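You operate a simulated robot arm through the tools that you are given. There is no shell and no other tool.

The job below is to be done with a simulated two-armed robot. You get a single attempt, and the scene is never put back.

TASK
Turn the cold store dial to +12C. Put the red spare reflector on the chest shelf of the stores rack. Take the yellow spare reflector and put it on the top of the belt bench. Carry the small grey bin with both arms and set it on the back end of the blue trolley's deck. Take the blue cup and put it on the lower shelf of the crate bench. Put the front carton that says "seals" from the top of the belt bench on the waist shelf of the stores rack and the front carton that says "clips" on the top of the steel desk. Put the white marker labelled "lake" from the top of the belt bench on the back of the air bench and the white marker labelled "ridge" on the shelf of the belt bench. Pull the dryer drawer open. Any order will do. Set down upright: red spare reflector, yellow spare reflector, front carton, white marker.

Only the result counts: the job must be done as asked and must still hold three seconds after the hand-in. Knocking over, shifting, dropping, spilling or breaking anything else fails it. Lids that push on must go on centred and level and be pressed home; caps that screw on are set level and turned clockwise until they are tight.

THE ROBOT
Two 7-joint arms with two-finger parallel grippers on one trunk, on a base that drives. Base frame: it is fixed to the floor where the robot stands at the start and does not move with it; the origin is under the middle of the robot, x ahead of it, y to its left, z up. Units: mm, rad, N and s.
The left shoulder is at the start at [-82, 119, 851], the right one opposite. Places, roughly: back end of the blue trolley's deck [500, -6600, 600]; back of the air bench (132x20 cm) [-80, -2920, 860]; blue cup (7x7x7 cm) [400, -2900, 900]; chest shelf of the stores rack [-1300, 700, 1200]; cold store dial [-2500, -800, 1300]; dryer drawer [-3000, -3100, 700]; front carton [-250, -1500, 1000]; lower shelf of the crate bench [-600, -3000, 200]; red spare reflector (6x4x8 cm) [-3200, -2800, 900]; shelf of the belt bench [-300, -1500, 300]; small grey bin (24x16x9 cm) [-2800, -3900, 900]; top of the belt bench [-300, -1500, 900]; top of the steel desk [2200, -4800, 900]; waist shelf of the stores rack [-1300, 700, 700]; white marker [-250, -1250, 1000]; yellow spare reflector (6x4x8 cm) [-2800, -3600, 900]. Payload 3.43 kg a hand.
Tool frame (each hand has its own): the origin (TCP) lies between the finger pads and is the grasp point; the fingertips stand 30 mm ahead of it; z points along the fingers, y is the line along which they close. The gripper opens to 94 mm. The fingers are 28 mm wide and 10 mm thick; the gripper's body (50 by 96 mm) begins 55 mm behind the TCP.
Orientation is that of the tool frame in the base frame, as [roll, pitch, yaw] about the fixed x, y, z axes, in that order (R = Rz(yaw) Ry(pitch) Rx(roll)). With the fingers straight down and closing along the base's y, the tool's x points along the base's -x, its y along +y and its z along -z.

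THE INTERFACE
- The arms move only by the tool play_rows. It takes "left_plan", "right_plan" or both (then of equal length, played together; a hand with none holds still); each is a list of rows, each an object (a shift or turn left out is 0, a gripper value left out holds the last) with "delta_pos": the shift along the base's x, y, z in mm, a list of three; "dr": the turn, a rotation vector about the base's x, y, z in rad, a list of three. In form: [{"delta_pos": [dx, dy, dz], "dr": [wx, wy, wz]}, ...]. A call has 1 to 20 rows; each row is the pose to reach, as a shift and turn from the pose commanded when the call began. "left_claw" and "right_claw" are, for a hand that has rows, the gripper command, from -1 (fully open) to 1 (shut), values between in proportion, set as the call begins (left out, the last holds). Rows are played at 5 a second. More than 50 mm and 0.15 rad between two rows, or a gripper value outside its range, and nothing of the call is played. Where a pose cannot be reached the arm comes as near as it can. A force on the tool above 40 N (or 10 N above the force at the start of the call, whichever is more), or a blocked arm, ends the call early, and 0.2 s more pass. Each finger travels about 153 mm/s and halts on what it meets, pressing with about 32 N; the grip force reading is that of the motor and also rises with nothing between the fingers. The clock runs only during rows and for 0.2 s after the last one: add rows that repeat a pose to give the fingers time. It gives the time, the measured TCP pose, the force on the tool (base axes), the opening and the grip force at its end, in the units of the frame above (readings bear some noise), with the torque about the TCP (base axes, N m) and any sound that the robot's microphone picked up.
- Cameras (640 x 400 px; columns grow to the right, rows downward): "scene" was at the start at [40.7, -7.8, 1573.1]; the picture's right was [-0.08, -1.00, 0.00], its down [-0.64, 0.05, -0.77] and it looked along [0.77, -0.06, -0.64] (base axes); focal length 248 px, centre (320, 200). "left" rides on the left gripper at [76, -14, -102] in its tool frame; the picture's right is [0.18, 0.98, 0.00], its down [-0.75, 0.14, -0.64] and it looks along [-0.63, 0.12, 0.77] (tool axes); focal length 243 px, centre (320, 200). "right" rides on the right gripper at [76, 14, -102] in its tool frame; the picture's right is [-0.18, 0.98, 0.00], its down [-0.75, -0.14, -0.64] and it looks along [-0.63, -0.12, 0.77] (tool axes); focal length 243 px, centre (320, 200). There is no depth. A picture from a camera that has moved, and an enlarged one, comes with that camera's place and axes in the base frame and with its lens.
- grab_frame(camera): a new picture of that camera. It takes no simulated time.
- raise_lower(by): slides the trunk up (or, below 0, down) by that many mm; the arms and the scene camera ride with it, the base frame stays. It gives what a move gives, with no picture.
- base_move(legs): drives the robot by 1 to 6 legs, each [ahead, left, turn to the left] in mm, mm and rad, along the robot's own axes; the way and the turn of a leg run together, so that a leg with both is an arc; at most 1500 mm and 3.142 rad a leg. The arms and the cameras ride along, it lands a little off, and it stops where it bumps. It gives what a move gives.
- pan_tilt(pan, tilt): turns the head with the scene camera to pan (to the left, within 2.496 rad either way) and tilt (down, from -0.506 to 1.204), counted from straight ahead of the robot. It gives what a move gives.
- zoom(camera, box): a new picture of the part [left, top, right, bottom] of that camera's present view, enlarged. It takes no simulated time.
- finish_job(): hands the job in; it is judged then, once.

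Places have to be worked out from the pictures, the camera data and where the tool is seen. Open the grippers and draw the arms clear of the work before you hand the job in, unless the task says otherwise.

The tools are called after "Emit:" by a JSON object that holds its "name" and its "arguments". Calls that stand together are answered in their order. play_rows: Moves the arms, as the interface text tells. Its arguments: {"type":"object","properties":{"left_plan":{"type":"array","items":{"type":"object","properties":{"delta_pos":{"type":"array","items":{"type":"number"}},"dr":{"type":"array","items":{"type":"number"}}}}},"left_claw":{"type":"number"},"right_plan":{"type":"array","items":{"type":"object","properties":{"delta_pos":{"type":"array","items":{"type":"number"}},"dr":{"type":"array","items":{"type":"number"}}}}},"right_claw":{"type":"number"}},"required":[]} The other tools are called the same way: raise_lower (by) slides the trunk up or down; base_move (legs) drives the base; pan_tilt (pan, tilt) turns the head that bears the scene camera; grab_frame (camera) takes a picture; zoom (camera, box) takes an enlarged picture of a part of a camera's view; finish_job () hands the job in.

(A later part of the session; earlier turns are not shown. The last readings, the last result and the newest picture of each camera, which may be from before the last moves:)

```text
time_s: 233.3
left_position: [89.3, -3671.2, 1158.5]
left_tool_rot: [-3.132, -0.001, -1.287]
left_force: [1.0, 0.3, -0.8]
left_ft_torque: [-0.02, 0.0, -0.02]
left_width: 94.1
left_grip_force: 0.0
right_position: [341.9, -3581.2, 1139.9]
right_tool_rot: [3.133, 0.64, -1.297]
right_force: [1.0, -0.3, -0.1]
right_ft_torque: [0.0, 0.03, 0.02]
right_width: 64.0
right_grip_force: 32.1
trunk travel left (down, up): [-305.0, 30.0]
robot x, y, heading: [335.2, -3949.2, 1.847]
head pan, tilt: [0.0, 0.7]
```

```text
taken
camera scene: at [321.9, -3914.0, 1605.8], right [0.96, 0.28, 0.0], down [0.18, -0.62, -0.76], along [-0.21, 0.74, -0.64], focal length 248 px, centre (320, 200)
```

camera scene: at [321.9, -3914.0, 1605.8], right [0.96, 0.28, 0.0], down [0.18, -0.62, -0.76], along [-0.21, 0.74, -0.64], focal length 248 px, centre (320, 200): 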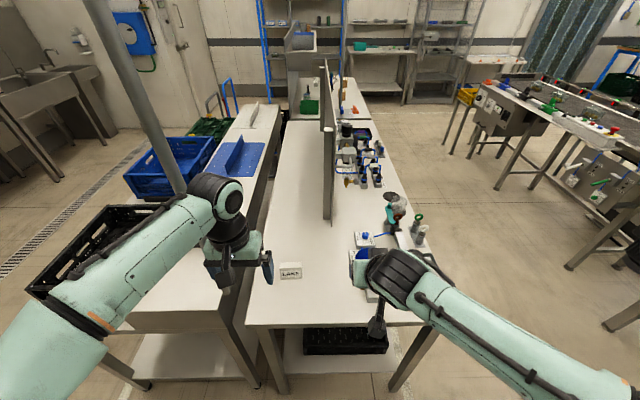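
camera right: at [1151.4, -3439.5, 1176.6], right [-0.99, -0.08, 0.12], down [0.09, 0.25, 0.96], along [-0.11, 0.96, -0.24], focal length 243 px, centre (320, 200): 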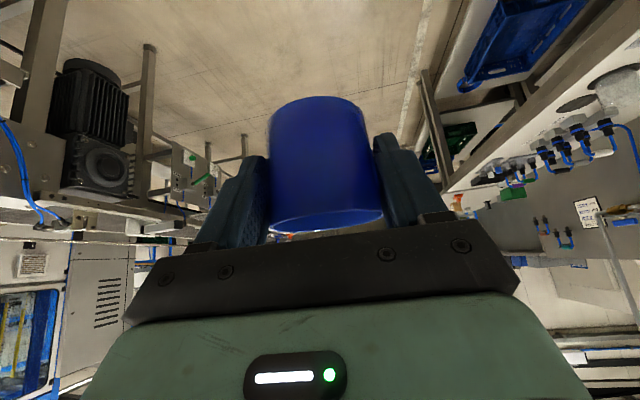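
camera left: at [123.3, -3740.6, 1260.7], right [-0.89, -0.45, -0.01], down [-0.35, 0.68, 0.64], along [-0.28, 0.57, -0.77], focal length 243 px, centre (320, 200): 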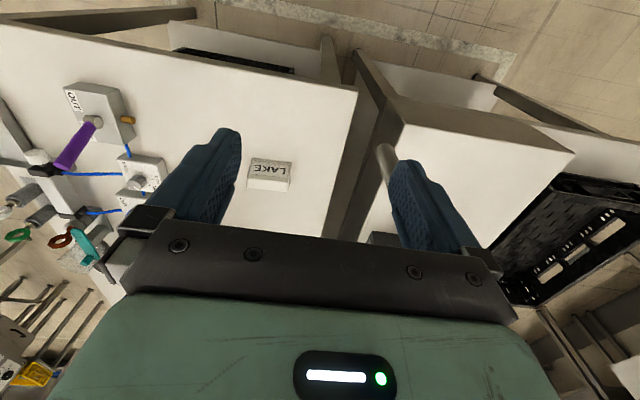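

The pole stands at about (−52,−3620) on the crate bench's corner. I'll back up 230 mm and then strafe left, well clear of it.

Emit:
{"name": "base_move", "arguments": {"legs": [[-230, 0, 0.025], [0, 740, 0]]}}

Emit:
{"name": "pan_tilt", "arguments": {"pan": -0.2, "tilt": 0.7}}

Emit:
{"name": "grab_frame", "arguments": {"camera": "scene"}}

Emit:
{"name": "grab_frame", "arguments": {"camera": "right"}}

```text
time_s: 241.5
left_position: [-549.5, -4103.9, 1156.5]
left_tool_rot: [-3.132, -0.002, -1.289]
left_force: [0.6, -0.3, 0.4]
left_ft_torque: [0.01, -0.02, 0.03]
left_width: 94.1
left_grip_force: 0.1
right_position: [-296.4, -4013.4, 1139.6]
right_tool_rot: [3.136, 0.639, -1.297]
right_force: [-0.1, -0.1, -0.3]
right_ft_torque: [0.02, -0.03, 0.01]
right_width: 63.4
right_grip_force: 32.0
trunk travel left (down, up): [-305.0, 30.0]
robot x, y, heading: [-303.7, -4383.1, 1.846]
head pan, tilt: [0.0, 0.7]
```

```text
time_s: 242.2
left_position: [-548.1, -4103.3, 1157.0]
left_tool_rot: [-3.131, -0.002, -1.288]
left_force: [-0.7, -1.2, -0.3]
left_ft_torque: [-0.02, 0.0, -0.02]
left_width: 93.9
left_grip_force: 0.1
right_position: [-296.7, -4014.2, 1139.4]
right_tool_rot: [3.133, 0.639, -1.297]
right_force: [-0.2, 0.6, 0.4]
right_ft_torque: [0.01, 0.02, 0.01]
right_width: 63.6
right_grip_force: 32.0
trunk travel left (down, up): [-305.0, 30.0]
robot x, y, heading: [-305.3, -4381.1, 1.851]
head pan, tilt: [-0.201, 0.7]
```

```text
taken
camera scene: at [-298.4, -4343.0, 1605.8], right [1.0, 0.08, 0.0], down [0.05, -0.64, -0.76], along [-0.06, 0.76, -0.64], focal length 248 px, centre (320, 200)
```

scene: 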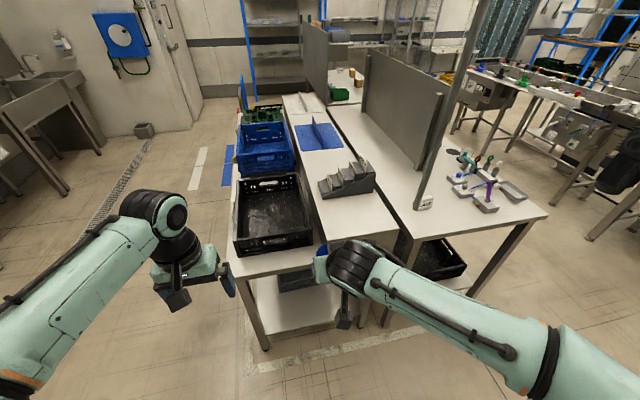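

```text
taken
camera right: at [-274.7, -4135.3, 1176.7], right [-0.98, -0.13, 0.12], down [0.08, 0.25, 0.96], along [-0.15, 0.96, -0.24], focal length 243 px, centre (320, 200)
```

right: 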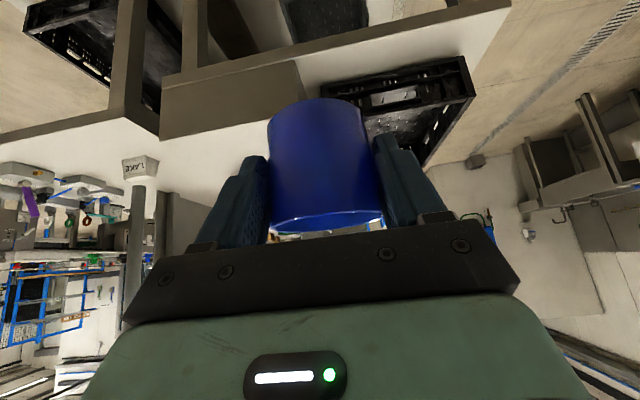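

The crate bench's end and its lower shelf are in view. I'll lower the trunk, draw the left hand in, and lower the cup to shelf level before driving in.

Emit:
{"name": "raise_lower", "arguments": {"by": -300}}

Emit:
{"name": "play_rows", "arguments": {"left_plan": [{"delta_pos": [1, -13, 10]}, {"delta_pos": [2, -26, 20]}, {"delta_pos": [3, -39, 30]}, {"delta_pos": [4, -52, 40]}, {"delta_pos": [5, -65, 50]}, {"delta_pos": [6, -78, 60]}, {"delta_pos": [7, -91, 70]}, {"delta_pos": [8, -104, 80]}, {"delta_pos": [9, -117, 90]}, {"delta_pos": [10, -130, 100]}, {"delta_pos": [11, -143, 100]}, {"delta_pos": [12, -152, 100]}, {"delta_pos": [12, -152, 100]}], "right_plan": [{"delta_pos": [0, 4, -44]}, {"delta_pos": [-1, 8, -88]}, {"delta_pos": [-2, 12, -132]}, {"delta_pos": [-3, 16, -176]}, {"delta_pos": [-4, 20, -220]}, {"delta_pos": [-5, 24, -264]}, {"delta_pos": [-6, 28, -308]}, {"delta_pos": [-7, 32, -352]}, {"delta_pos": [-8, 36, -396]}, {"delta_pos": [-9, 40, -440]}, {"delta_pos": [-10, 44, -484]}, {"delta_pos": [-11, 48, -530]}, {"delta_pos": [-11, 48, -530]}]}}

Emit:
{"name": "grab_frame", "arguments": {"camera": "scene"}}

Emit:
{"name": "grab_frame", "arguments": {"camera": "right"}}

```text
time_s: 245.2
left_position: [-549.0, -4103.5, 859.9]
left_tool_rot: [-3.132, -0.002, -1.287]
left_force: [0.5, -0.2, -0.7]
left_ft_torque: [0.01, -0.02, -0.01]
left_width: 94.0
left_grip_force: 0.1
right_position: [-297.0, -4013.9, 838.6]
right_tool_rot: [3.134, 0.641, -1.295]
right_force: [-0.5, -0.1, 0.3]
right_ft_torque: [-0.01, -0.02, -0.02]
right_width: 63.6
right_grip_force: 32.6
trunk travel left (down, up): [-5.0, 330.0]
robot x, y, heading: [-303.7, -4382.3, 1.848]
head pan, tilt: [-0.201, 0.7]
```

```text
time_s: 248.0
left_position: [-537.0, -4255.4, 957.7]
left_tool_rot: [-3.131, -0.004, -1.289]
left_force: [0.7, 0.1, 0.3]
left_ft_torque: [-0.02, -0.01, -0.02]
left_width: 93.9
left_grip_force: 0.1
right_position: [-305.4, -3963.4, 308.9]
right_tool_rot: [3.135, 0.64, -1.296]
right_force: [0.2, -0.7, -0.2]
right_ft_torque: [0.0, -0.02, -0.04]
right_width: 63.3
right_grip_force: 31.9
trunk travel left (down, up): [-5.0, 330.0]
robot x, y, heading: [-304.3, -4385.6, 1.852]
head pan, tilt: [-0.201, 0.7]
```

```text
taken
camera scene: at [-311.8, -4295.5, 1298.5], right [1.0, 0.08, 0.0], down [0.05, -0.64, -0.76], along [-0.06, 0.76, -0.64], focal length 248 px, centre (320, 200)
```

scene: 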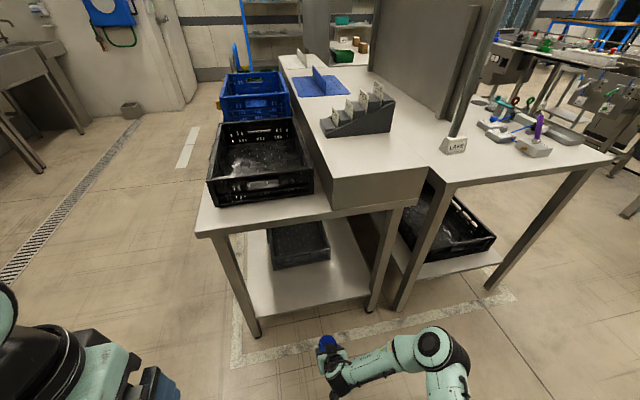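

```text
taken
camera right: at [-285.1, -4085.8, 346.4], right [-0.98, -0.13, 0.12], down [0.08, 0.25, 0.96], along [-0.15, 0.96, -0.24], focal length 243 px, centre (320, 200)
```

right: 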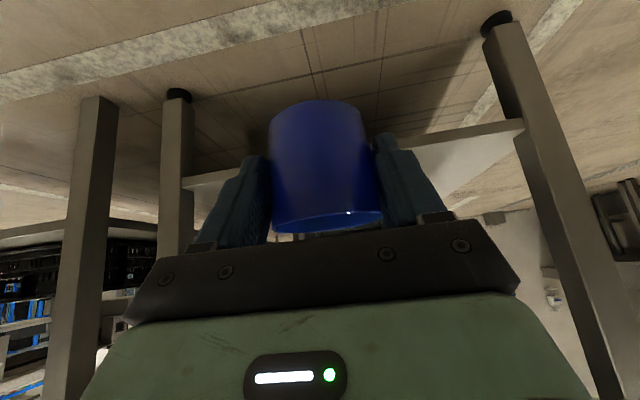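

Shelf (z≈200) is free between its end edge (u≈3468) and the grey crate (u≈3242). Driving ahead 300 mm to bring the cup over it.

Emit:
{"name": "base_move", "arguments": {"legs": [[300, 12, 0.015]]}}

Emit:
{"name": "grab_frame", "arguments": {"camera": "scene"}}

Emit:
{"name": "grab_frame", "arguments": {"camera": "right"}}

```text
time_s: 250.1
left_position: [-634.1, -3967.3, 957.6]
left_tool_rot: [-3.133, -0.002, -1.279]
left_force: [-0.6, -0.1, 0.0]
left_ft_torque: [0.0, 0.01, -0.03]
left_width: 93.8
left_grip_force: 0.0
right_position: [-408.1, -3672.8, 308.9]
right_tool_rot: [3.134, 0.64, -1.287]
right_force: [0.4, 0.8, -1.2]
right_ft_torque: [-0.02, 0.03, -0.03]
right_width: 63.6
right_grip_force: 31.7
trunk travel left (down, up): [-5.0, 330.0]
robot x, y, heading: [-402.3, -4089.2, 1.862]
head pan, tilt: [-0.201, 0.7]
```

```text
taken
camera scene: at [-410.1, -4004.3, 1298.5], right [1.0, 0.09, 0.0], down [0.06, -0.64, -0.76], along [-0.07, 0.76, -0.64], focal length 248 px, centre (320, 200)
```

scene: 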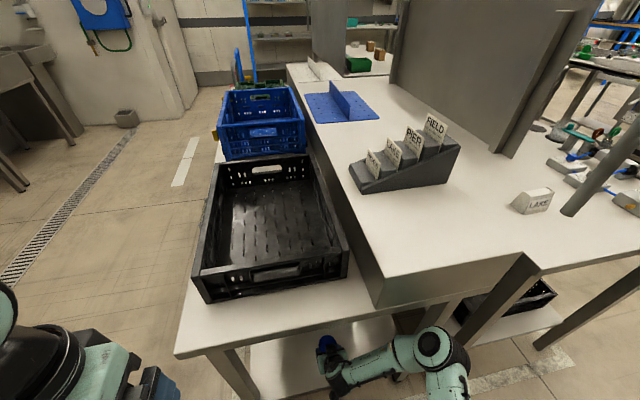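

```text
taken
camera right: at [-385.0, -3794.7, 346.7], right [-0.98, -0.14, 0.12], down [0.08, 0.25, 0.96], along [-0.16, 0.96, -0.24], focal length 243 px, centre (320, 200)
```

right: 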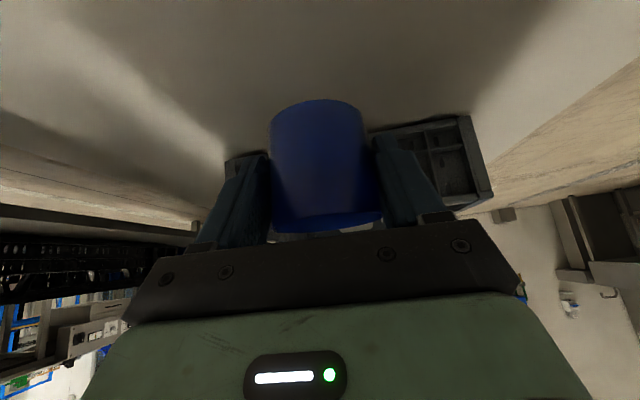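

The cup is over the bare shelf. Lowering in stages.

Emit:
{"name": "play_rows", "arguments": {"right_plan": [{"delta_pos": [0, 4, -20]}, {"delta_pos": [0, 8, -40]}, {"delta_pos": [0, 8, -50]}, {"delta_pos": [0, 8, -50]}]}}

Emit:
{"name": "play_rows", "arguments": {"right_plan": [{"delta_pos": [0, 0, -2]}, {"delta_pos": [0, 0, -4]}, {"delta_pos": [0, 0, -4]}]}}

```text
time_s: 251.1
left_position: [-634.5, -3967.1, 956.6]
left_tool_rot: [-3.132, -0.003, -1.279]
left_force: [0.9, 0.0, 0.0]
left_ft_torque: [0.0, 0.02, 0.02]
left_width: 94.0
left_grip_force: 0.2
right_position: [-409.0, -3664.8, 260.7]
right_tool_rot: [3.134, 0.641, -1.29]
right_force: [0.2, 0.8, -0.6]
right_ft_torque: [-0.01, 0.0, 0.0]
right_width: 63.5
right_grip_force: 31.9
trunk travel left (down, up): [-5.0, 330.0]
robot x, y, heading: [-401.4, -4094.3, 1.856]
head pan, tilt: [-0.201, 0.7]
```

```text
time_s: 251.9
left_position: [-634.0, -3966.6, 957.0]
left_tool_rot: [-3.132, -0.002, -1.279]
left_force: [-0.1, -1.2, 0.5]
left_ft_torque: [-0.01, 0.02, -0.01]
left_width: 93.9
left_grip_force: 0.0
right_position: [-407.7, -3665.7, 255.2]
right_tool_rot: [3.135, 0.641, -1.289]
right_force: [0.6, 0.7, -1.1]
right_ft_torque: [-0.03, -0.01, -0.03]
right_width: 63.9
right_grip_force: 31.9
trunk travel left (down, up): [-5.0, 330.0]
robot x, y, heading: [-398.3, -4091.5, 1.856]
head pan, tilt: [-0.201, 0.7]
```

Still free at TCP z≈255; stepping down further.

Emit:
{"name": "play_rows", "arguments": {"right_plan": [{"delta_pos": [0, 0, -2]}, {"delta_pos": [0, 0, -4]}, {"delta_pos": [0, 0, -4]}]}}

Emit:
{"name": "grab_frame", "arguments": {"camera": "right"}}

```text
time_s: 252.7
left_position: [-634.0, -3967.0, 957.9]
left_tool_rot: [-3.129, -0.002, -1.279]
left_force: [0.0, -0.1, 0.8]
left_ft_torque: [-0.02, -0.02, -0.02]
left_width: 94.1
left_grip_force: 0.1
right_position: [-407.1, -3665.6, 251.2]
right_tool_rot: [3.135, 0.64, -1.287]
right_force: [-0.6, 0.6, 0.9]
right_ft_torque: [-0.01, -0.02, -0.02]
right_width: 63.3
right_grip_force: 32.2
trunk travel left (down, up): [-5.0, 330.0]
robot x, y, heading: [-399.5, -4089.1, 1.862]
head pan, tilt: [-0.201, 0.7]
```

```text
taken
camera right: at [-385.1, -3787.5, 288.7], right [-0.98, -0.14, 0.12], down [0.08, 0.25, 0.96], along [-0.16, 0.96, -0.24], focal length 243 px, centre (320, 200)
```

right: 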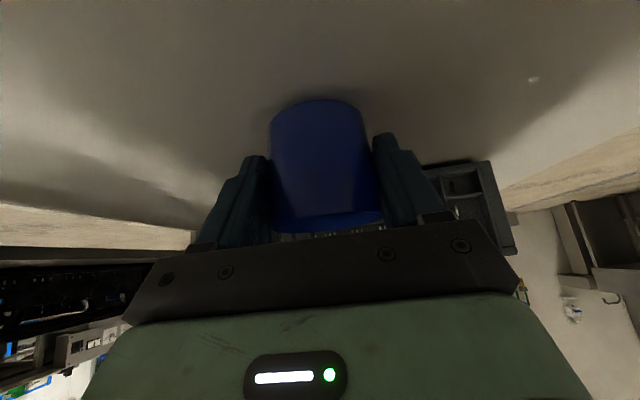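

Close to the shelf now. A few more millimetres.

Emit:
{"name": "play_rows", "arguments": {"right_plan": [{"delta_pos": [0, 0, -2]}, {"delta_pos": [0, 0, -3]}, {"delta_pos": [0, 0, -3]}]}}

Emit:
{"name": "play_rows", "arguments": {"right_plan": [{"delta_pos": [0, 0, -1]}, {"delta_pos": [0, 0, -2]}, {"delta_pos": [0, 0, -2]}]}}

```text
time_s: 253.5
left_position: [-634.5, -3967.0, 957.0]
left_tool_rot: [-3.132, -0.002, -1.28]
left_force: [-0.4, 0.1, 0.4]
left_ft_torque: [0.0, 0.01, -0.02]
left_width: 93.9
left_grip_force: 0.0
right_position: [-405.6, -3664.6, 247.8]
right_tool_rot: [3.134, 0.64, -1.288]
right_force: [0.2, -0.2, 0.1]
right_ft_torque: [0.0, 0.02, -0.01]
right_width: 63.4
right_grip_force: 32.0
trunk travel left (down, up): [-5.0, 330.0]
robot x, y, heading: [-404.5, -4095.1, 1.858]
head pan, tilt: [-0.201, 0.7]
```

```text
time_s: 254.3
left_position: [-634.4, -3967.0, 957.2]
left_tool_rot: [-3.132, -0.002, -1.279]
left_force: [0.2, 0.1, -0.1]
left_ft_torque: [0.0, 0.02, 0.01]
left_width: 94.1
left_grip_force: 0.1
right_position: [-405.7, -3665.2, 247.7]
right_tool_rot: [3.136, 0.641, -1.288]
right_force: [0.1, -0.5, -1.5]
right_ft_torque: [-0.02, 0.02, 0.04]
right_width: 63.4
right_grip_force: 32.1
trunk travel left (down, up): [-5.0, 330.0]
robot x, y, heading: [-400.6, -4091.6, 1.859]
head pan, tilt: [-0.201, 0.7]
```

Emit:
{"name": "play_rows", "arguments": {"right_plan": [{"delta_pos": [0, 0, -1]}, {"delta_pos": [0, 0, -3]}, {"delta_pos": [0, 0, -3]}]}}

```text
time_s: 255.1
left_position: [-634.0, -3967.8, 957.6]
left_tool_rot: [-3.129, -0.003, -1.279]
left_force: [0.7, -0.8, -0.4]
left_ft_torque: [-0.01, 0.0, 0.01]
left_width: 93.9
left_grip_force: 0.1
right_position: [-406.7, -3665.6, 245.5]
right_tool_rot: [3.135, 0.644, -1.286]
right_force: [-0.2, -2.9, 18.9]
right_ft_torque: [0.16, 0.25, 0.03]
right_width: 63.5
right_grip_force: 31.6
trunk travel left (down, up): [-5.0, 330.0]
robot x, y, heading: [-403.7, -4095.5, 1.856]
head pan, tilt: [-0.201, 0.7]
```

The cup is on the shelf (contact). Opening the right gripper and withdrawing along the tool axis.

Emit:
{"name": "play_rows", "arguments": {"right_plan": [{"delta_pos": [0, 0, 2]}, {"delta_pos": [0, 0, 2]}, {"delta_pos": [0, 0, 2]}, {"delta_pos": [0, 0, 2]}], "right_claw": -1}}

Emit:
{"name": "grab_frame", "arguments": {"camera": "right"}}

```text
time_s: 256.1
left_position: [-634.3, -3966.6, 956.4]
left_tool_rot: [-3.131, 0.0, -1.28]
left_force: [-1.0, -0.8, 0.4]
left_ft_torque: [0.01, 0.0, -0.01]
left_width: 94.0
left_grip_force: 0.0
right_position: [-406.2, -3666.0, 245.0]
right_tool_rot: [3.135, 0.639, -1.288]
right_force: [0.2, -0.9, -0.3]
right_ft_torque: [0.04, 0.03, 0.0]
right_width: 94.1
right_grip_force: 0.1
trunk travel left (down, up): [-5.0, 330.0]
robot x, y, heading: [-403.1, -4090.2, 1.857]
head pan, tilt: [-0.201, 0.7]
```

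```text
taken
camera right: at [-383.5, -3787.7, 282.5], right [-0.98, -0.14, 0.12], down [0.08, 0.25, 0.96], along [-0.16, 0.96, -0.24], focal length 243 px, centre (320, 200)
```

right: 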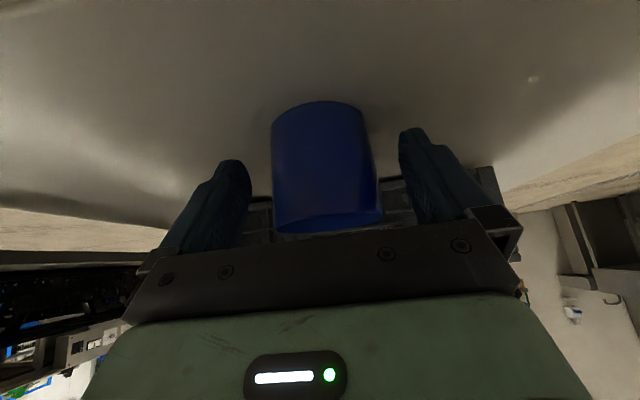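

The cup stands upright. Withdrawing.

Emit:
{"name": "play_rows", "arguments": {"right_plan": [{"delta_pos": [3, -11, 16]}, {"delta_pos": [8, -28, 40]}, {"delta_pos": [15, -50, 70]}, {"delta_pos": [25, -85, 90]}, {"delta_pos": [38, -130, 100]}]}}

Emit:
{"name": "grab_frame", "arguments": {"camera": "right"}}

Emit:
{"name": "base_move", "arguments": {"legs": [[-300, 0, 0]]}}

Emit:
{"name": "grab_frame", "arguments": {"camera": "scene"}}

```text
time_s: 257.0
left_position: [-634.3, -3967.1, 956.7]
left_tool_rot: [-3.132, -0.002, -1.281]
left_force: [0.4, 0.2, -1.2]
left_ft_torque: [-0.03, -0.01, -0.01]
left_width: 94.3
left_grip_force: 0.0
right_position: [-385.9, -3717.2, 331.6]
right_tool_rot: [-3.134, 0.672, -1.288]
right_force: [0.8, 1.6, 2.4]
right_ft_torque: [-0.21, 0.01, 0.12]
right_width: 94.4
right_grip_force: 0.0
trunk travel left (down, up): [-5.0, 330.0]
robot x, y, heading: [-401.7, -4093.1, 1.862]
head pan, tilt: [-0.201, 0.7]
stopped in row 4 (right hand): the force on the tool passed its limit at 62 N (the readings are from after the stop); the commanded pose is now the measured one
```

```text
taken
camera right: at [-365.1, -3839.9, 364.5], right [-0.99, -0.13, 0.11], down [0.08, 0.22, 0.97], along [-0.15, 0.97, -0.21], focal length 243 px, centre (320, 200)
```

right: 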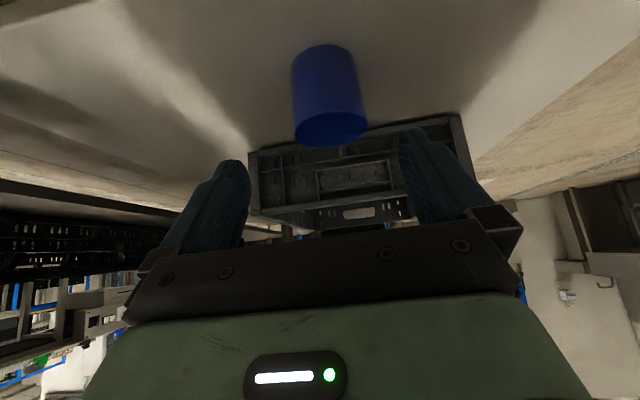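

```text
time_s: 259.1
left_position: [-547.5, -4260.4, 956.3]
left_tool_rot: [-3.13, -0.002, -1.274]
left_force: [-0.7, 0.8, -0.5]
left_ft_torque: [0.0, -0.02, -0.02]
left_width: 94.2
left_grip_force: 0.1
right_position: [-300.9, -4008.5, 330.6]
right_tool_rot: [-3.135, 0.671, -1.286]
right_force: [1.5, 3.4, 3.8]
right_ft_torque: [-0.68, -0.16, 0.1]
right_width: 94.0
right_grip_force: 0.1
trunk travel left (down, up): [-5.0, 330.0]
robot x, y, heading: [-313.6, -4383.8, 1.869]
head pan, tilt: [-0.201, 0.7]
```

```text
taken
camera scene: at [-323.4, -4296.3, 1298.6], right [1.0, 0.09, 0.0], down [0.06, -0.64, -0.77], along [-0.07, 0.76, -0.64], focal length 248 px, centre (320, 200)
```

scene: 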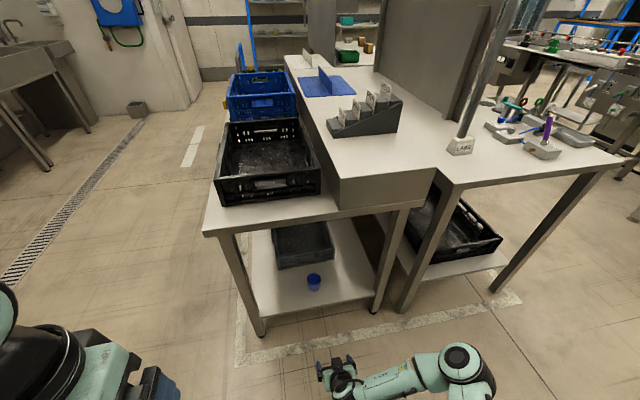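

The cup stands on the crate bench's lower shelf. The force was my own wrist camera touching my base; I'll lift the right hand off it and straighten up.

Emit:
{"name": "play_rows", "arguments": {"right_plan": [{"delta_pos": [-5, 15, 30]}, {"delta_pos": [-10, 30, 70]}, {"delta_pos": [-12, 40, 115]}, {"delta_pos": [-12, 40, 160]}, {"delta_pos": [-12, 40, 200]}]}}

Emit:
{"name": "raise_lower", "arguments": {"by": 300}}

```text
time_s: 260.3
left_position: [-548.4, -4259.8, 956.9]
left_tool_rot: [-3.131, 0.0, -1.275]
left_force: [0.3, 0.5, 0.0]
left_ft_torque: [0.0, -0.01, 0.0]
left_width: 94.0
left_grip_force: 0.1
right_position: [-316.2, -3970.0, 530.3]
right_tool_rot: [-3.138, 0.672, -1.283]
right_force: [-0.4, 0.9, 0.9]
right_ft_torque: [-0.02, 0.03, 0.0]
right_width: 94.1
right_grip_force: 0.0
trunk travel left (down, up): [-5.0, 330.0]
robot x, y, heading: [-316.8, -4383.1, 1.867]
head pan, tilt: [-0.201, 0.7]
```

```text
time_s: 263.3
left_position: [-546.8, -4260.0, 1257.0]
left_tool_rot: [-3.13, -0.002, -1.274]
left_force: [0.4, -1.2, -0.7]
left_ft_torque: [0.01, 0.02, -0.02]
left_width: 94.1
left_grip_force: 0.0
right_position: [-312.3, -3968.3, 832.4]
right_tool_rot: [-3.135, 0.672, -1.285]
right_force: [0.5, -0.6, -0.2]
right_ft_torque: [-0.02, -0.03, 0.03]
right_width: 94.1
right_grip_force: 0.1
trunk travel left (down, up): [-305.0, 30.0]
robot x, y, heading: [-314.9, -4385.8, 1.864]
head pan, tilt: [-0.201, 0.7]
```

Now I'll straighten the right hand and raise it to travel height, then look toward the wash-down wall.

Emit:
{"name": "play_rows", "arguments": {"right_plan": [{"delta_pos": [0, 0, 44], "dr": [-0.092, -0.027, 0]}, {"delta_pos": [0, 0, 88], "dr": [-0.184, -0.054, 0]}, {"delta_pos": [2, -6, 132], "dr": [-0.276, -0.081, 0]}, {"delta_pos": [4, -12, 176], "dr": [-0.368, -0.108, 0]}, {"delta_pos": [6, -20, 220], "dr": [-0.46, -0.135, 0]}, {"delta_pos": [8, -28, 264], "dr": [-0.553, -0.163, 0]}, {"delta_pos": [10, -36, 305], "dr": [-0.6447, -0.1896, 0]}, {"delta_pos": [10, -40, 305], "dr": [-0.6447, -0.1896, 0]}], "left_plan": [{"delta_pos": [-5, 14, -10]}, {"delta_pos": [-10, 28, -20]}, {"delta_pos": [-15, 42, -30]}, {"delta_pos": [-20, 56, -40]}, {"delta_pos": [-25, 70, -50]}, {"delta_pos": [-30, 84, -60]}, {"delta_pos": [-33, 98, -80]}, {"delta_pos": [-33, 105, -100]}]}}

Emit:
{"name": "pan_tilt", "arguments": {"pan": 1.5, "tilt": 0.4}}

Emit:
{"name": "grab_frame", "arguments": {"camera": "scene"}}

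Emit:
{"name": "zoom", "arguments": {"camera": "scene", "box": [150, 100, 550, 330]}}

```text
time_s: 265.1
left_position: [-582.2, -4156.3, 1155.4]
left_tool_rot: [-3.131, -0.001, -1.274]
left_force: [-0.3, 0.2, 1.0]
left_ft_torque: [-0.01, 0.01, -0.01]
left_width: 94.0
left_grip_force: 0.0
right_position: [-304.1, -4008.4, 1137.4]
right_tool_rot: [-3.133, 0.001, -1.284]
right_force: [1.2, -0.3, -0.2]
right_ft_torque: [0.01, -0.01, -0.02]
right_width: 93.6
right_grip_force: 0.1
trunk travel left (down, up): [-305.0, 30.0]
robot x, y, heading: [-314.7, -4384.6, 1.86]
head pan, tilt: [-0.201, 0.7]
```

```text
time_s: 266.8
left_position: [-582.0, -4155.5, 1156.3]
left_tool_rot: [-3.131, -0.001, -1.273]
left_force: [1.0, -0.1, -0.1]
left_ft_torque: [0.05, 0.0, -0.01]
left_width: 94.0
left_grip_force: 0.0
right_position: [-304.3, -4007.6, 1136.3]
right_tool_rot: [-3.136, 0.0, -1.283]
right_force: [0.2, -0.2, -0.4]
right_ft_torque: [0.01, 0.0, 0.01]
right_width: 94.1
right_grip_force: 0.0
trunk travel left (down, up): [-305.0, 30.0]
robot x, y, heading: [-313.6, -4383.5, 1.863]
head pan, tilt: [1.499, 0.4]
```

```text
taken
camera scene: at [-391.8, -4448.1, 1632.6], right [-0.22, 0.98, 0.0], down [0.38, 0.09, -0.92], along [-0.9, -0.2, -0.39], focal length 248 px, centre (320, 200)
```

scene: 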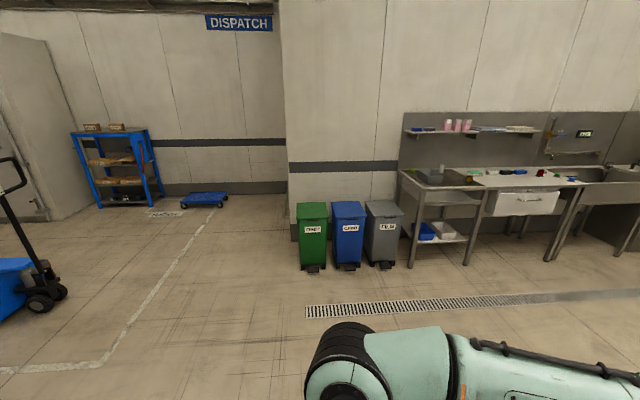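

```text
1.60 times, centred on (350, 215) of scene
camera zoom: at [-391.8, -4448.1, 1632.6], right [-0.22, 0.98, 0.0], down [0.38, 0.09, -0.92], along [-0.9, -0.2, -0.39], focal length 398 px, centre (272, 176)
```

zoom: 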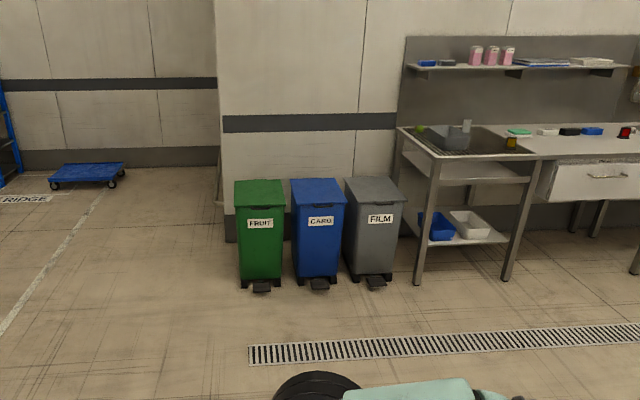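

I'll zoom in on the wash-down table.

Emit:
{"name": "zoom", "arguments": {"camera": "scene", "box": [400, 140, 590, 260]}}

Emit:
{"name": "zoom", "arguments": {"camera": "scene", "box": [400, 155, 500, 220]}}

```text
3.33 times, centred on (495, 200) of scene
camera zoom: at [-391.8, -4448.1, 1632.6], right [-0.22, 0.98, 0.0], down [0.38, 0.09, -0.92], along [-0.9, -0.2, -0.39], focal length 828 px, centre (-263, 200)
```

zoom: 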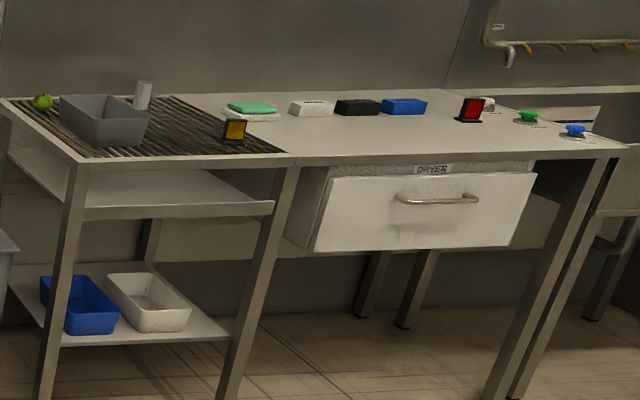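

```text
6.15 times, centred on (450, 188) of scene
camera zoom: at [-391.8, -4448.1, 1632.6], right [-0.22, 0.98, 0.0], down [0.38, 0.09, -0.92], along [-0.9, -0.2, -0.39], focal length 1529 px, centre (-480, 277)
```

zoom: 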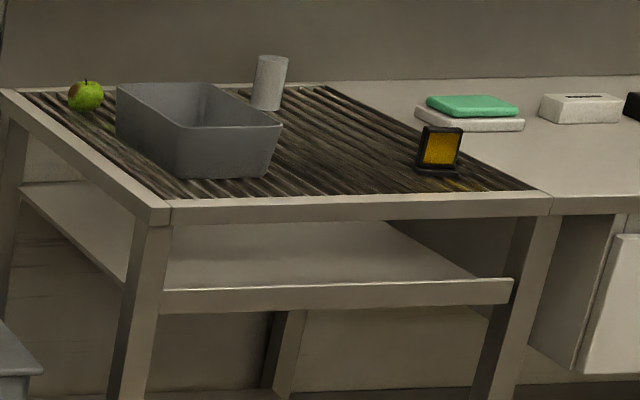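

The bin lies with its long side pointing away from me, on the ribbed drainer; its 16 cm front faces the aisle. I'll drive over to face the wash-down table in line with it.

Emit:
{"name": "base_move", "arguments": {"legs": [[0, 0, 1.58], [900, 0, 0]]}}

Emit:
{"name": "pan_tilt", "arguments": {"pan": -0.3, "tilt": 0.4}}

Emit:
{"name": "grab_frame", "arguments": {"camera": "scene"}}

```text
time_s: 275.4
left_position: [-1357.8, -4950.1, 1154.7]
left_tool_rot: [-3.13, -0.002, 0.344]
left_force: [-0.1, 0.2, 0.0]
left_ft_torque: [-0.04, 0.0, 0.0]
left_width: 94.2
left_grip_force: 0.1
right_position: [-1517.3, -4678.4, 1136.3]
right_tool_rot: [-3.134, 0.0, 0.333]
right_force: [-0.2, 0.1, 0.1]
right_ft_torque: [0.02, -0.02, 0.03]
right_width: 94.1
right_grip_force: 0.1
trunk travel left (down, up): [-305.0, 30.0]
robot x, y, heading: [-1139.6, -4670.1, -2.801]
head pan, tilt: [1.499, 0.4]
```

```text
time_s: 277.2
left_position: [-1357.5, -4949.0, 1155.7]
left_tool_rot: [-3.131, 0.0, 0.345]
left_force: [0.1, 0.1, -0.7]
left_ft_torque: [-0.02, -0.01, -0.02]
left_width: 94.0
left_grip_force: 0.2
right_position: [-1516.2, -4677.5, 1136.5]
right_tool_rot: [-3.135, 0.0, 0.331]
right_force: [0.3, -0.1, -0.6]
right_ft_torque: [0.02, -0.02, -0.01]
right_width: 93.9
right_grip_force: 0.0
trunk travel left (down, up): [-305.0, 30.0]
robot x, y, heading: [-1141.0, -4670.0, -2.807]
head pan, tilt: [-0.3, 0.4]
```

```text
taken
camera scene: at [-1191.7, -4661.3, 1632.6], right [-0.04, 1.0, 0.0], down [0.39, 0.02, -0.92], along [-0.92, -0.04, -0.39], focal length 248 px, centre (320, 200)
```

scene: 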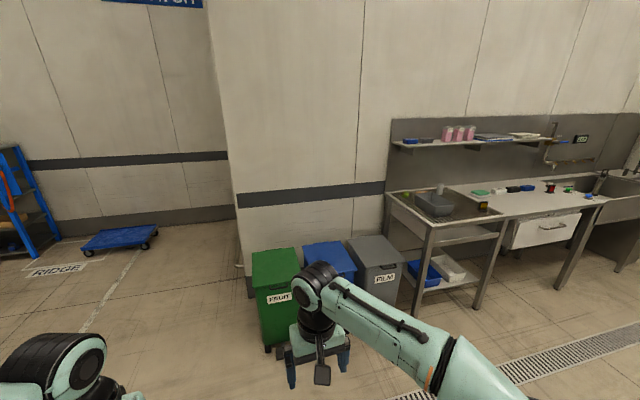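

Emit:
{"name": "base_move", "arguments": {"legs": [[0, 0, -0.035], [300, -1230, 0]]}}

Emit:
{"name": "pan_tilt", "arguments": {"pan": 0.0, "tilt": 0.5}}

Emit:
{"name": "grab_frame", "arguments": {"camera": "scene"}}

```text
time_s: 288.8
left_position: [-2018.4, -3809.3, 1155.8]
left_tool_rot: [-3.13, -0.002, 0.258]
left_force: [-0.2, -0.4, -0.2]
left_ft_torque: [0.02, -0.01, -0.03]
left_width: 93.8
left_grip_force: 0.1
right_position: [-2152.8, -3528.3, 1138.0]
right_tool_rot: [-3.134, -0.001, 0.247]
right_force: [-0.8, 0.5, 0.0]
right_ft_torque: [0.0, -0.01, 0.02]
right_width: 94.1
right_grip_force: 0.1
trunk travel left (down, up): [-305.0, 30.0]
robot x, y, heading: [-1776.9, -3557.8, -2.882]
head pan, tilt: [-0.3, 0.4]
```

```text
time_s: 289.6
left_position: [-2016.6, -3810.1, 1154.8]
left_tool_rot: [-3.131, -0.001, 0.258]
left_force: [0.3, 0.7, 0.9]
left_ft_torque: [0.01, 0.0, 0.02]
left_width: 93.9
left_grip_force: 0.1
right_position: [-2152.5, -3526.5, 1137.9]
right_tool_rot: [-3.134, 0.0, 0.247]
right_force: [-0.1, 0.0, -0.9]
right_ft_torque: [-0.01, 0.0, -0.01]
right_width: 93.8
right_grip_force: 0.0
trunk travel left (down, up): [-305.0, 30.0]
robot x, y, heading: [-1775.4, -3552.3, -2.886]
head pan, tilt: [0.0, 0.499]
```

```text
taken
camera scene: at [-1822.9, -3564.5, 1623.5], right [-0.25, 0.97, 0.0], down [0.46, 0.12, -0.88], along [-0.85, -0.22, -0.48], focal length 248 px, centre (320, 200)
```

scene: 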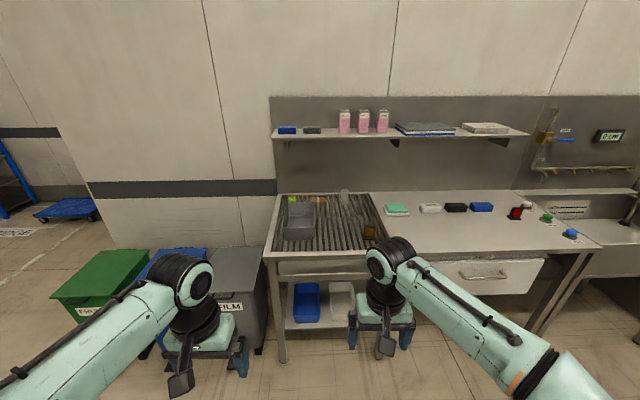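

Emit:
{"name": "base_move", "arguments": {"legs": [[0, 0, 0.043], [600, 0, 0]]}}

Emit:
{"name": "pan_tilt", "arguments": {"pan": 0.0, "tilt": 0.8}}

Emit:
{"name": "grab_frame", "arguments": {"camera": "scene"}}

Emit:
{"name": "grab_frame", "arguments": {"camera": "left"}}

Emit:
{"name": "grab_frame", "arguments": {"camera": "right"}}

```text
time_s: 293.4
left_position: [-2584.9, -4004.5, 1156.4]
left_tool_rot: [-3.13, -0.001, 0.311]
left_force: [-0.2, -0.2, 0.5]
left_ft_torque: [0.0, 0.01, -0.02]
left_width: 94.1
left_grip_force: 0.1
right_position: [-2736.2, -3727.7, 1136.0]
right_tool_rot: [-3.135, 0.001, 0.299]
right_force: [-0.7, 1.2, 0.3]
right_ft_torque: [-0.01, -0.05, -0.02]
right_width: 94.2
right_grip_force: 0.1
trunk travel left (down, up): [-305.0, 30.0]
robot x, y, heading: [-2360.5, -3733.8, -2.835]
head pan, tilt: [0.0, 0.499]
```

```text
time_s: 294.2
left_position: [-2586.1, -4002.9, 1156.6]
left_tool_rot: [-3.132, -0.002, 0.31]
left_force: [-0.2, -0.3, -0.4]
left_ft_torque: [-0.04, 0.0, 0.01]
left_width: 94.1
left_grip_force: 0.0
right_position: [-2735.8, -3727.4, 1137.2]
right_tool_rot: [-3.134, 0.001, 0.297]
right_force: [-0.5, -0.4, 0.1]
right_ft_torque: [-0.03, -0.01, 0.01]
right_width: 94.1
right_grip_force: 0.1
trunk travel left (down, up): [-305.0, 30.0]
robot x, y, heading: [-2357.9, -3728.0, -2.835]
head pan, tilt: [0.0, 0.799]
```

```text
taken
camera scene: at [-2395.1, -3745.3, 1597.6], right [-0.3, 0.95, 0.0], down [0.68, 0.22, -0.7], along [-0.67, -0.21, -0.72], focal length 248 px, centre (320, 200)
```

scene: 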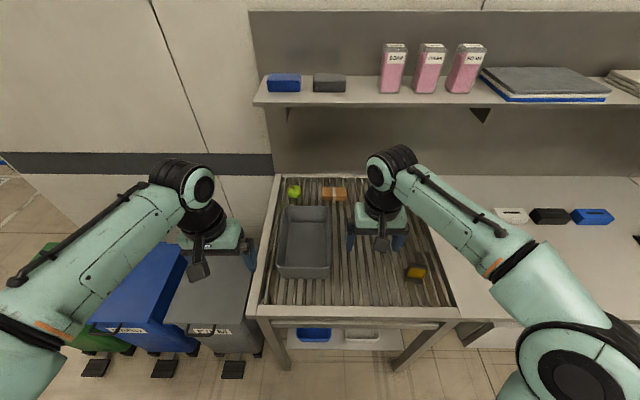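

```text
taken
camera left: at [-2516.7, -3968.1, 1258.8], right [0.48, -0.88, -0.01], down [-0.67, -0.37, 0.64], along [-0.57, -0.3, -0.77], focal length 243 px, centre (320, 200)
```

left: 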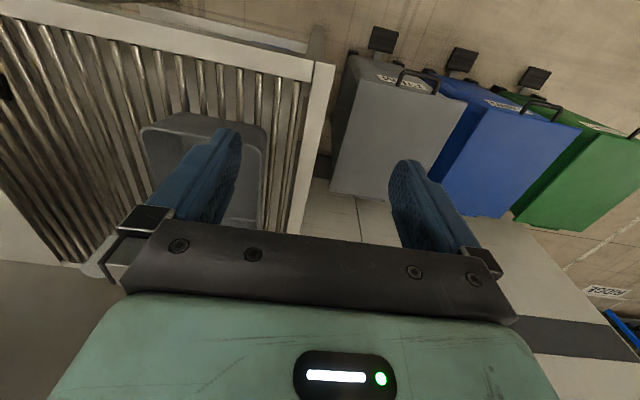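

```text
taken
camera right: at [-2657.8, -3720.2, 1239.8], right [0.11, -0.99, -0.01], down [-0.76, -0.09, 0.64], along [-0.64, -0.07, -0.77], focal length 243 px, centre (320, 200)
```

right: 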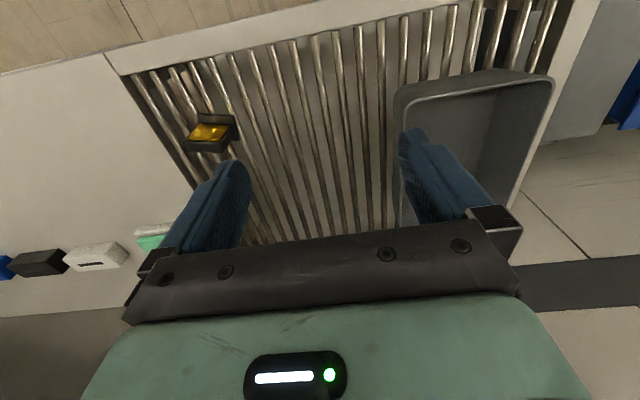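

I'll zoom in on the bin with the scene and right cameras to get exact rim positions.

Emit:
{"name": "zoom", "arguments": {"camera": "scene", "box": [240, 170, 460, 320]}}

Emit:
{"name": "zoom", "arguments": {"camera": "right", "box": [360, 40, 580, 260]}}

```text
2.67 times, centred on (350, 245) of scene
camera zoom: at [-2395.1, -3745.3, 1597.6], right [-0.3, 0.95, 0.0], down [0.68, 0.22, -0.7], along [-0.67, -0.21, -0.72], focal length 663 px, centre (240, 80)
```

zoom: 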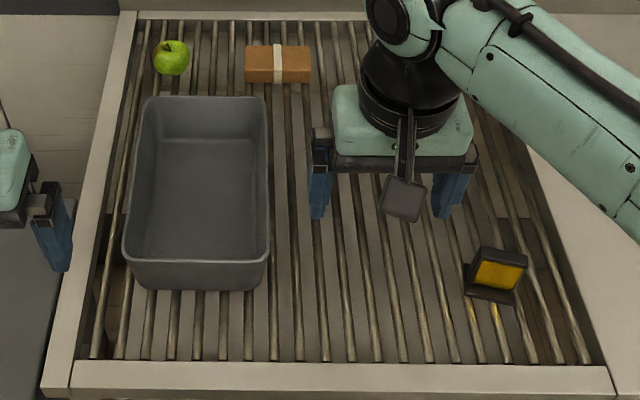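

```text
1.82 times, centred on (470, 150) of right
camera zoom: at [-2657.8, -3720.2, 1239.8], right [0.11, -0.99, -0.01], down [-0.76, -0.09, 0.64], along [-0.64, -0.07, -0.77], focal length 441 px, centre (47, 291)
```

zoom: 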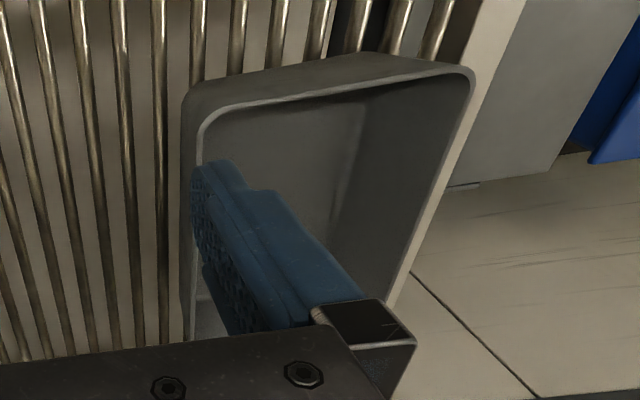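

Bin measured: rim z≈937, 160×240 mm, walls' mid-points at (-2822,-4013) left and (-2870,-3861) right. I'll centre the base on it and go 48 mm closer.

Emit:
{"name": "base_move", "arguments": {"legs": [[48, 50, 0]]}}

Emit:
{"name": "grab_frame", "arguments": {"camera": "scene"}}

Emit:
{"name": "zoom", "arguments": {"camera": "scene", "box": [240, 170, 460, 320]}}

```text
time_s: 295.3
left_position: [-2613.9, -4059.7, 1154.6]
left_tool_rot: [-3.129, -0.004, 0.311]
left_force: [0.9, -0.5, -0.1]
left_ft_torque: [0.03, -0.05, -0.01]
left_width: 93.8
left_grip_force: 0.0
right_position: [-2765.0, -3783.1, 1136.4]
right_tool_rot: [-3.132, -0.004, 0.299]
right_force: [-0.6, -0.5, -0.1]
right_ft_torque: [0.04, -0.05, -0.02]
right_width: 94.0
right_grip_force: 0.2
trunk travel left (down, up): [-305.0, 30.0]
robot x, y, heading: [-2388.0, -3784.6, -2.835]
head pan, tilt: [0.0, 0.799]
```

```text
taken
camera scene: at [-2423.9, -3802.0, 1597.7], right [-0.3, 0.95, 0.0], down [0.68, 0.22, -0.7], along [-0.66, -0.21, -0.72], focal length 248 px, centre (320, 200)
```

scene: 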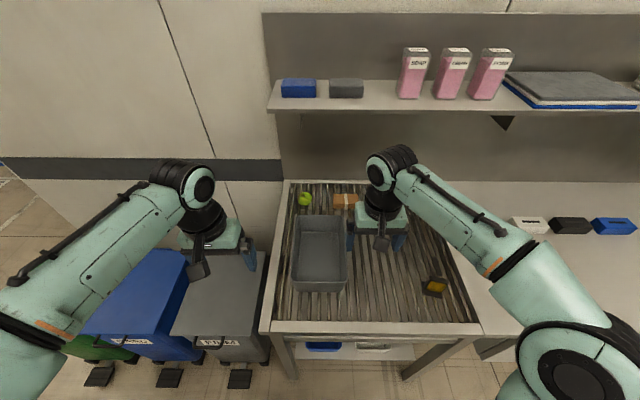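

```text
2.67 times, centred on (350, 245) of scene
camera zoom: at [-2423.9, -3802.0, 1597.7], right [-0.3, 0.95, 0.0], down [0.68, 0.22, -0.7], along [-0.66, -0.21, -0.72], focal length 663 px, centre (240, 80)
```

zoom: 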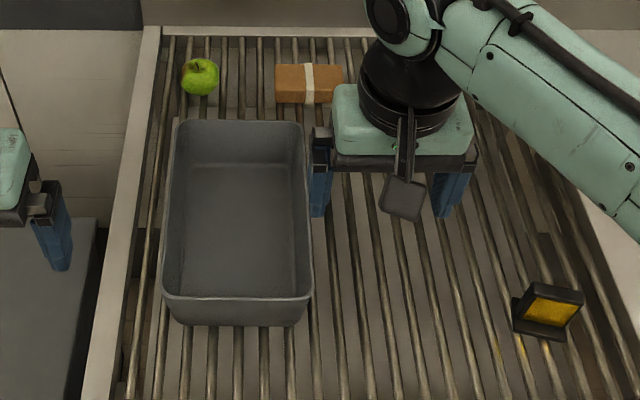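

Consistent. Now both hands go above their walls (opening 56 mm) at z≈1040.

Emit:
{"name": "play_rows", "arguments": {"left_plan": [{"delta_pos": [-35, 8, -15], "dr": [-0.002, -0.0006, -0.0012]}, {"delta_pos": [-70, 15, -35], "dr": [-0.004, -0.0012, -0.0025]}, {"delta_pos": [-105, 23, -55], "dr": [-0.006, -0.0018, -0.004]}, {"delta_pos": [-140, 30, -75], "dr": [-0.008, -0.0024, -0.005]}, {"delta_pos": [-175, 38, -95], "dr": [-0.01, -0.003, -0.006]}, {"delta_pos": [-209.7, 45.7, -115], "dr": [-0.012, -0.0038, -0.0074]}, {"delta_pos": [-209.7, 45.7, -115], "dr": [-0.012, -0.0038, -0.0074]}], "right_plan": [{"delta_pos": [-18, -13, -15], "dr": [-0.0015, -0.0005, 0.001]}, {"delta_pos": [-36, -26, -30], "dr": [-0.003, -0.001, 0.002]}, {"delta_pos": [-54, -39, -45], "dr": [-0.0046, -0.0014, 0.003]}, {"delta_pos": [-72, -52, -60], "dr": [-0.006, -0.002, 0.004]}, {"delta_pos": [-90, -65, -78], "dr": [-0.0076, -0.0024, 0.005]}, {"delta_pos": [-106.7, -78.9, -96], "dr": [-0.0092, -0.0028, 0.005]}, {"delta_pos": [-106.7, -78.9, -96], "dr": [-0.0092, -0.0028, 0.005]}], "left_claw": -0.19, "right_claw": -0.19}}

Emit:
{"name": "grab_frame", "arguments": {"camera": "left"}}

Emit:
{"name": "grab_frame", "arguments": {"camera": "right"}}

Emit:
{"name": "grab_frame", "arguments": {"camera": "scene"}}

```text
time_s: 296.9
left_position: [-2823.1, -4012.5, 1040.4]
left_tool_rot: [3.14, -0.002, 0.301]
left_force: [-0.3, -0.5, 0.1]
left_ft_torque: [0.02, 0.03, -0.03]
left_width: 55.9
left_grip_force: 0.1
right_position: [-2867.6, -3857.8, 1040.9]
right_tool_rot: [3.138, 0.001, 0.304]
right_force: [0.4, 0.0, -0.2]
right_ft_torque: [-0.01, -0.02, -0.02]
right_width: 55.8
right_grip_force: 0.1
trunk travel left (down, up): [-305.0, 30.0]
robot x, y, heading: [-2384.7, -3788.6, -2.835]
head pan, tilt: [0.0, 0.799]
```

```text
taken
camera left: at [-2753.8, -3975.2, 1144.0], right [0.47, -0.88, 0.0], down [-0.68, -0.36, 0.64], along [-0.57, -0.3, -0.77], focal length 243 px, centre (320, 200)
```

left: 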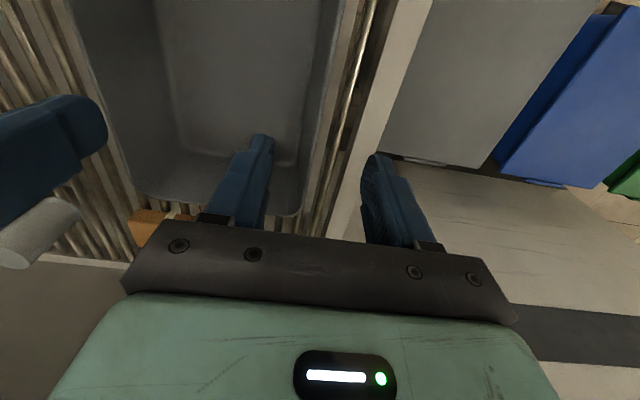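

```text
taken
camera right: at [-2789.2, -3848.5, 1143.6], right [0.12, -0.99, 0.0], down [-0.76, -0.09, 0.64], along [-0.64, -0.08, -0.77], focal length 243 px, centre (320, 200)
```

right: 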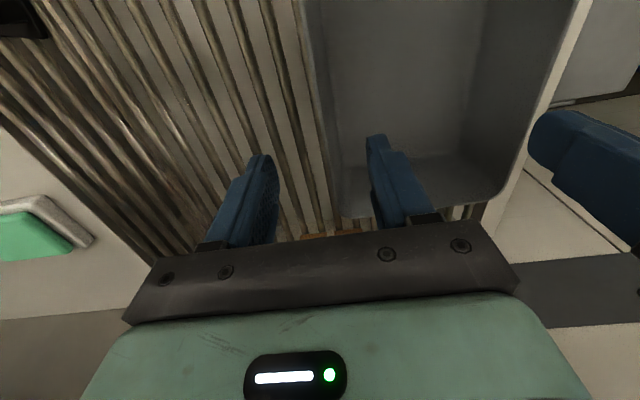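

```text
taken
camera scene: at [-2420.2, -3798.4, 1597.5], right [-0.3, 0.95, 0.0], down [0.68, 0.22, -0.7], along [-0.67, -0.21, -0.72], focal length 248 px, centre (320, 200)
```

scene: 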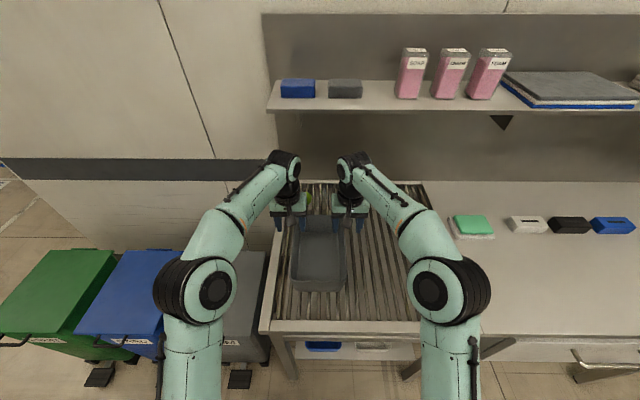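

Both walls run between the fingers as intended. Lowering both hands together to z≈924 around the walls.

Emit:
{"name": "play_rows", "arguments": {"left_plan": [{"delta_pos": [0, 0, -30]}, {"delta_pos": [0, 0, -60]}, {"delta_pos": [0, 0, -90]}, {"delta_pos": [0, 0, -116]}, {"delta_pos": [0, 0, -116]}], "right_plan": [{"delta_pos": [0, 0, -30]}, {"delta_pos": [0, 0, -60]}, {"delta_pos": [0, 0, -90]}, {"delta_pos": [0, 0, -116]}, {"delta_pos": [0, 0, -116]}]}}

Emit:
{"name": "grab_frame", "arguments": {"camera": "left"}}

Emit:
{"name": "grab_frame", "arguments": {"camera": "right"}}

```text
time_s: 298.1
left_position: [-2822.3, -4010.8, 923.6]
left_tool_rot: [3.139, -0.004, 0.302]
left_force: [0.7, -0.2, 0.2]
left_ft_torque: [-0.02, -0.05, 0.01]
left_width: 56.0
left_grip_force: 0.2
right_position: [-2869.8, -3859.3, 924.9]
right_tool_rot: [3.139, 0.0, 0.303]
right_force: [-0.5, -0.9, 0.8]
right_ft_torque: [-0.01, -0.02, 0.0]
right_width: 55.8
right_grip_force: 0.0
trunk travel left (down, up): [-305.0, 30.0]
robot x, y, heading: [-2387.1, -3784.1, -2.837]
head pan, tilt: [0.0, 0.799]
```

```text
taken
camera left: at [-2753.9, -3974.9, 1027.2], right [0.47, -0.88, 0.0], down [-0.68, -0.36, 0.64], along [-0.56, -0.3, -0.77], focal length 243 px, centre (320, 200)
```

left: 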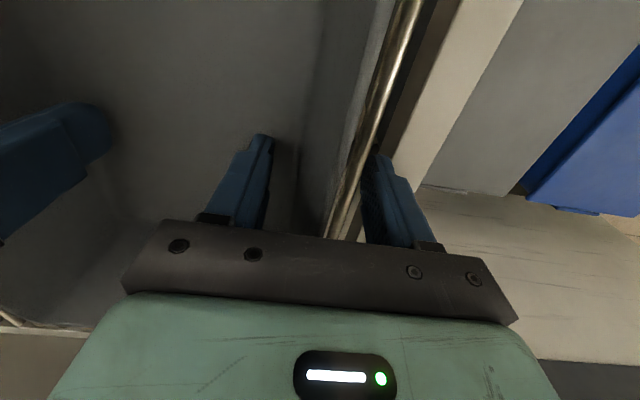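

```text
taken
camera right: at [-2791.7, -3850.5, 1027.6], right [0.12, -0.99, 0.0], down [-0.76, -0.09, 0.64], along [-0.64, -0.08, -0.77], focal length 243 px, centre (320, 200)
```

right: 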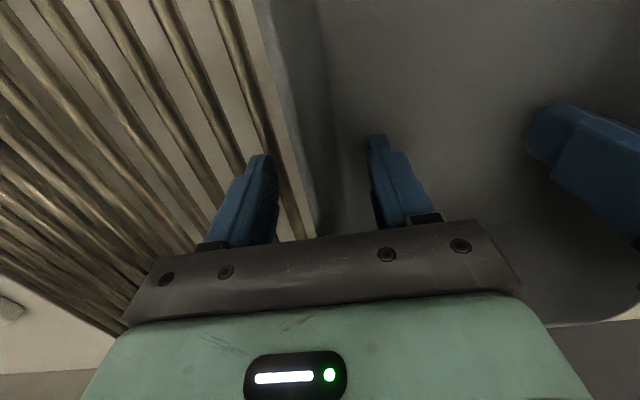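

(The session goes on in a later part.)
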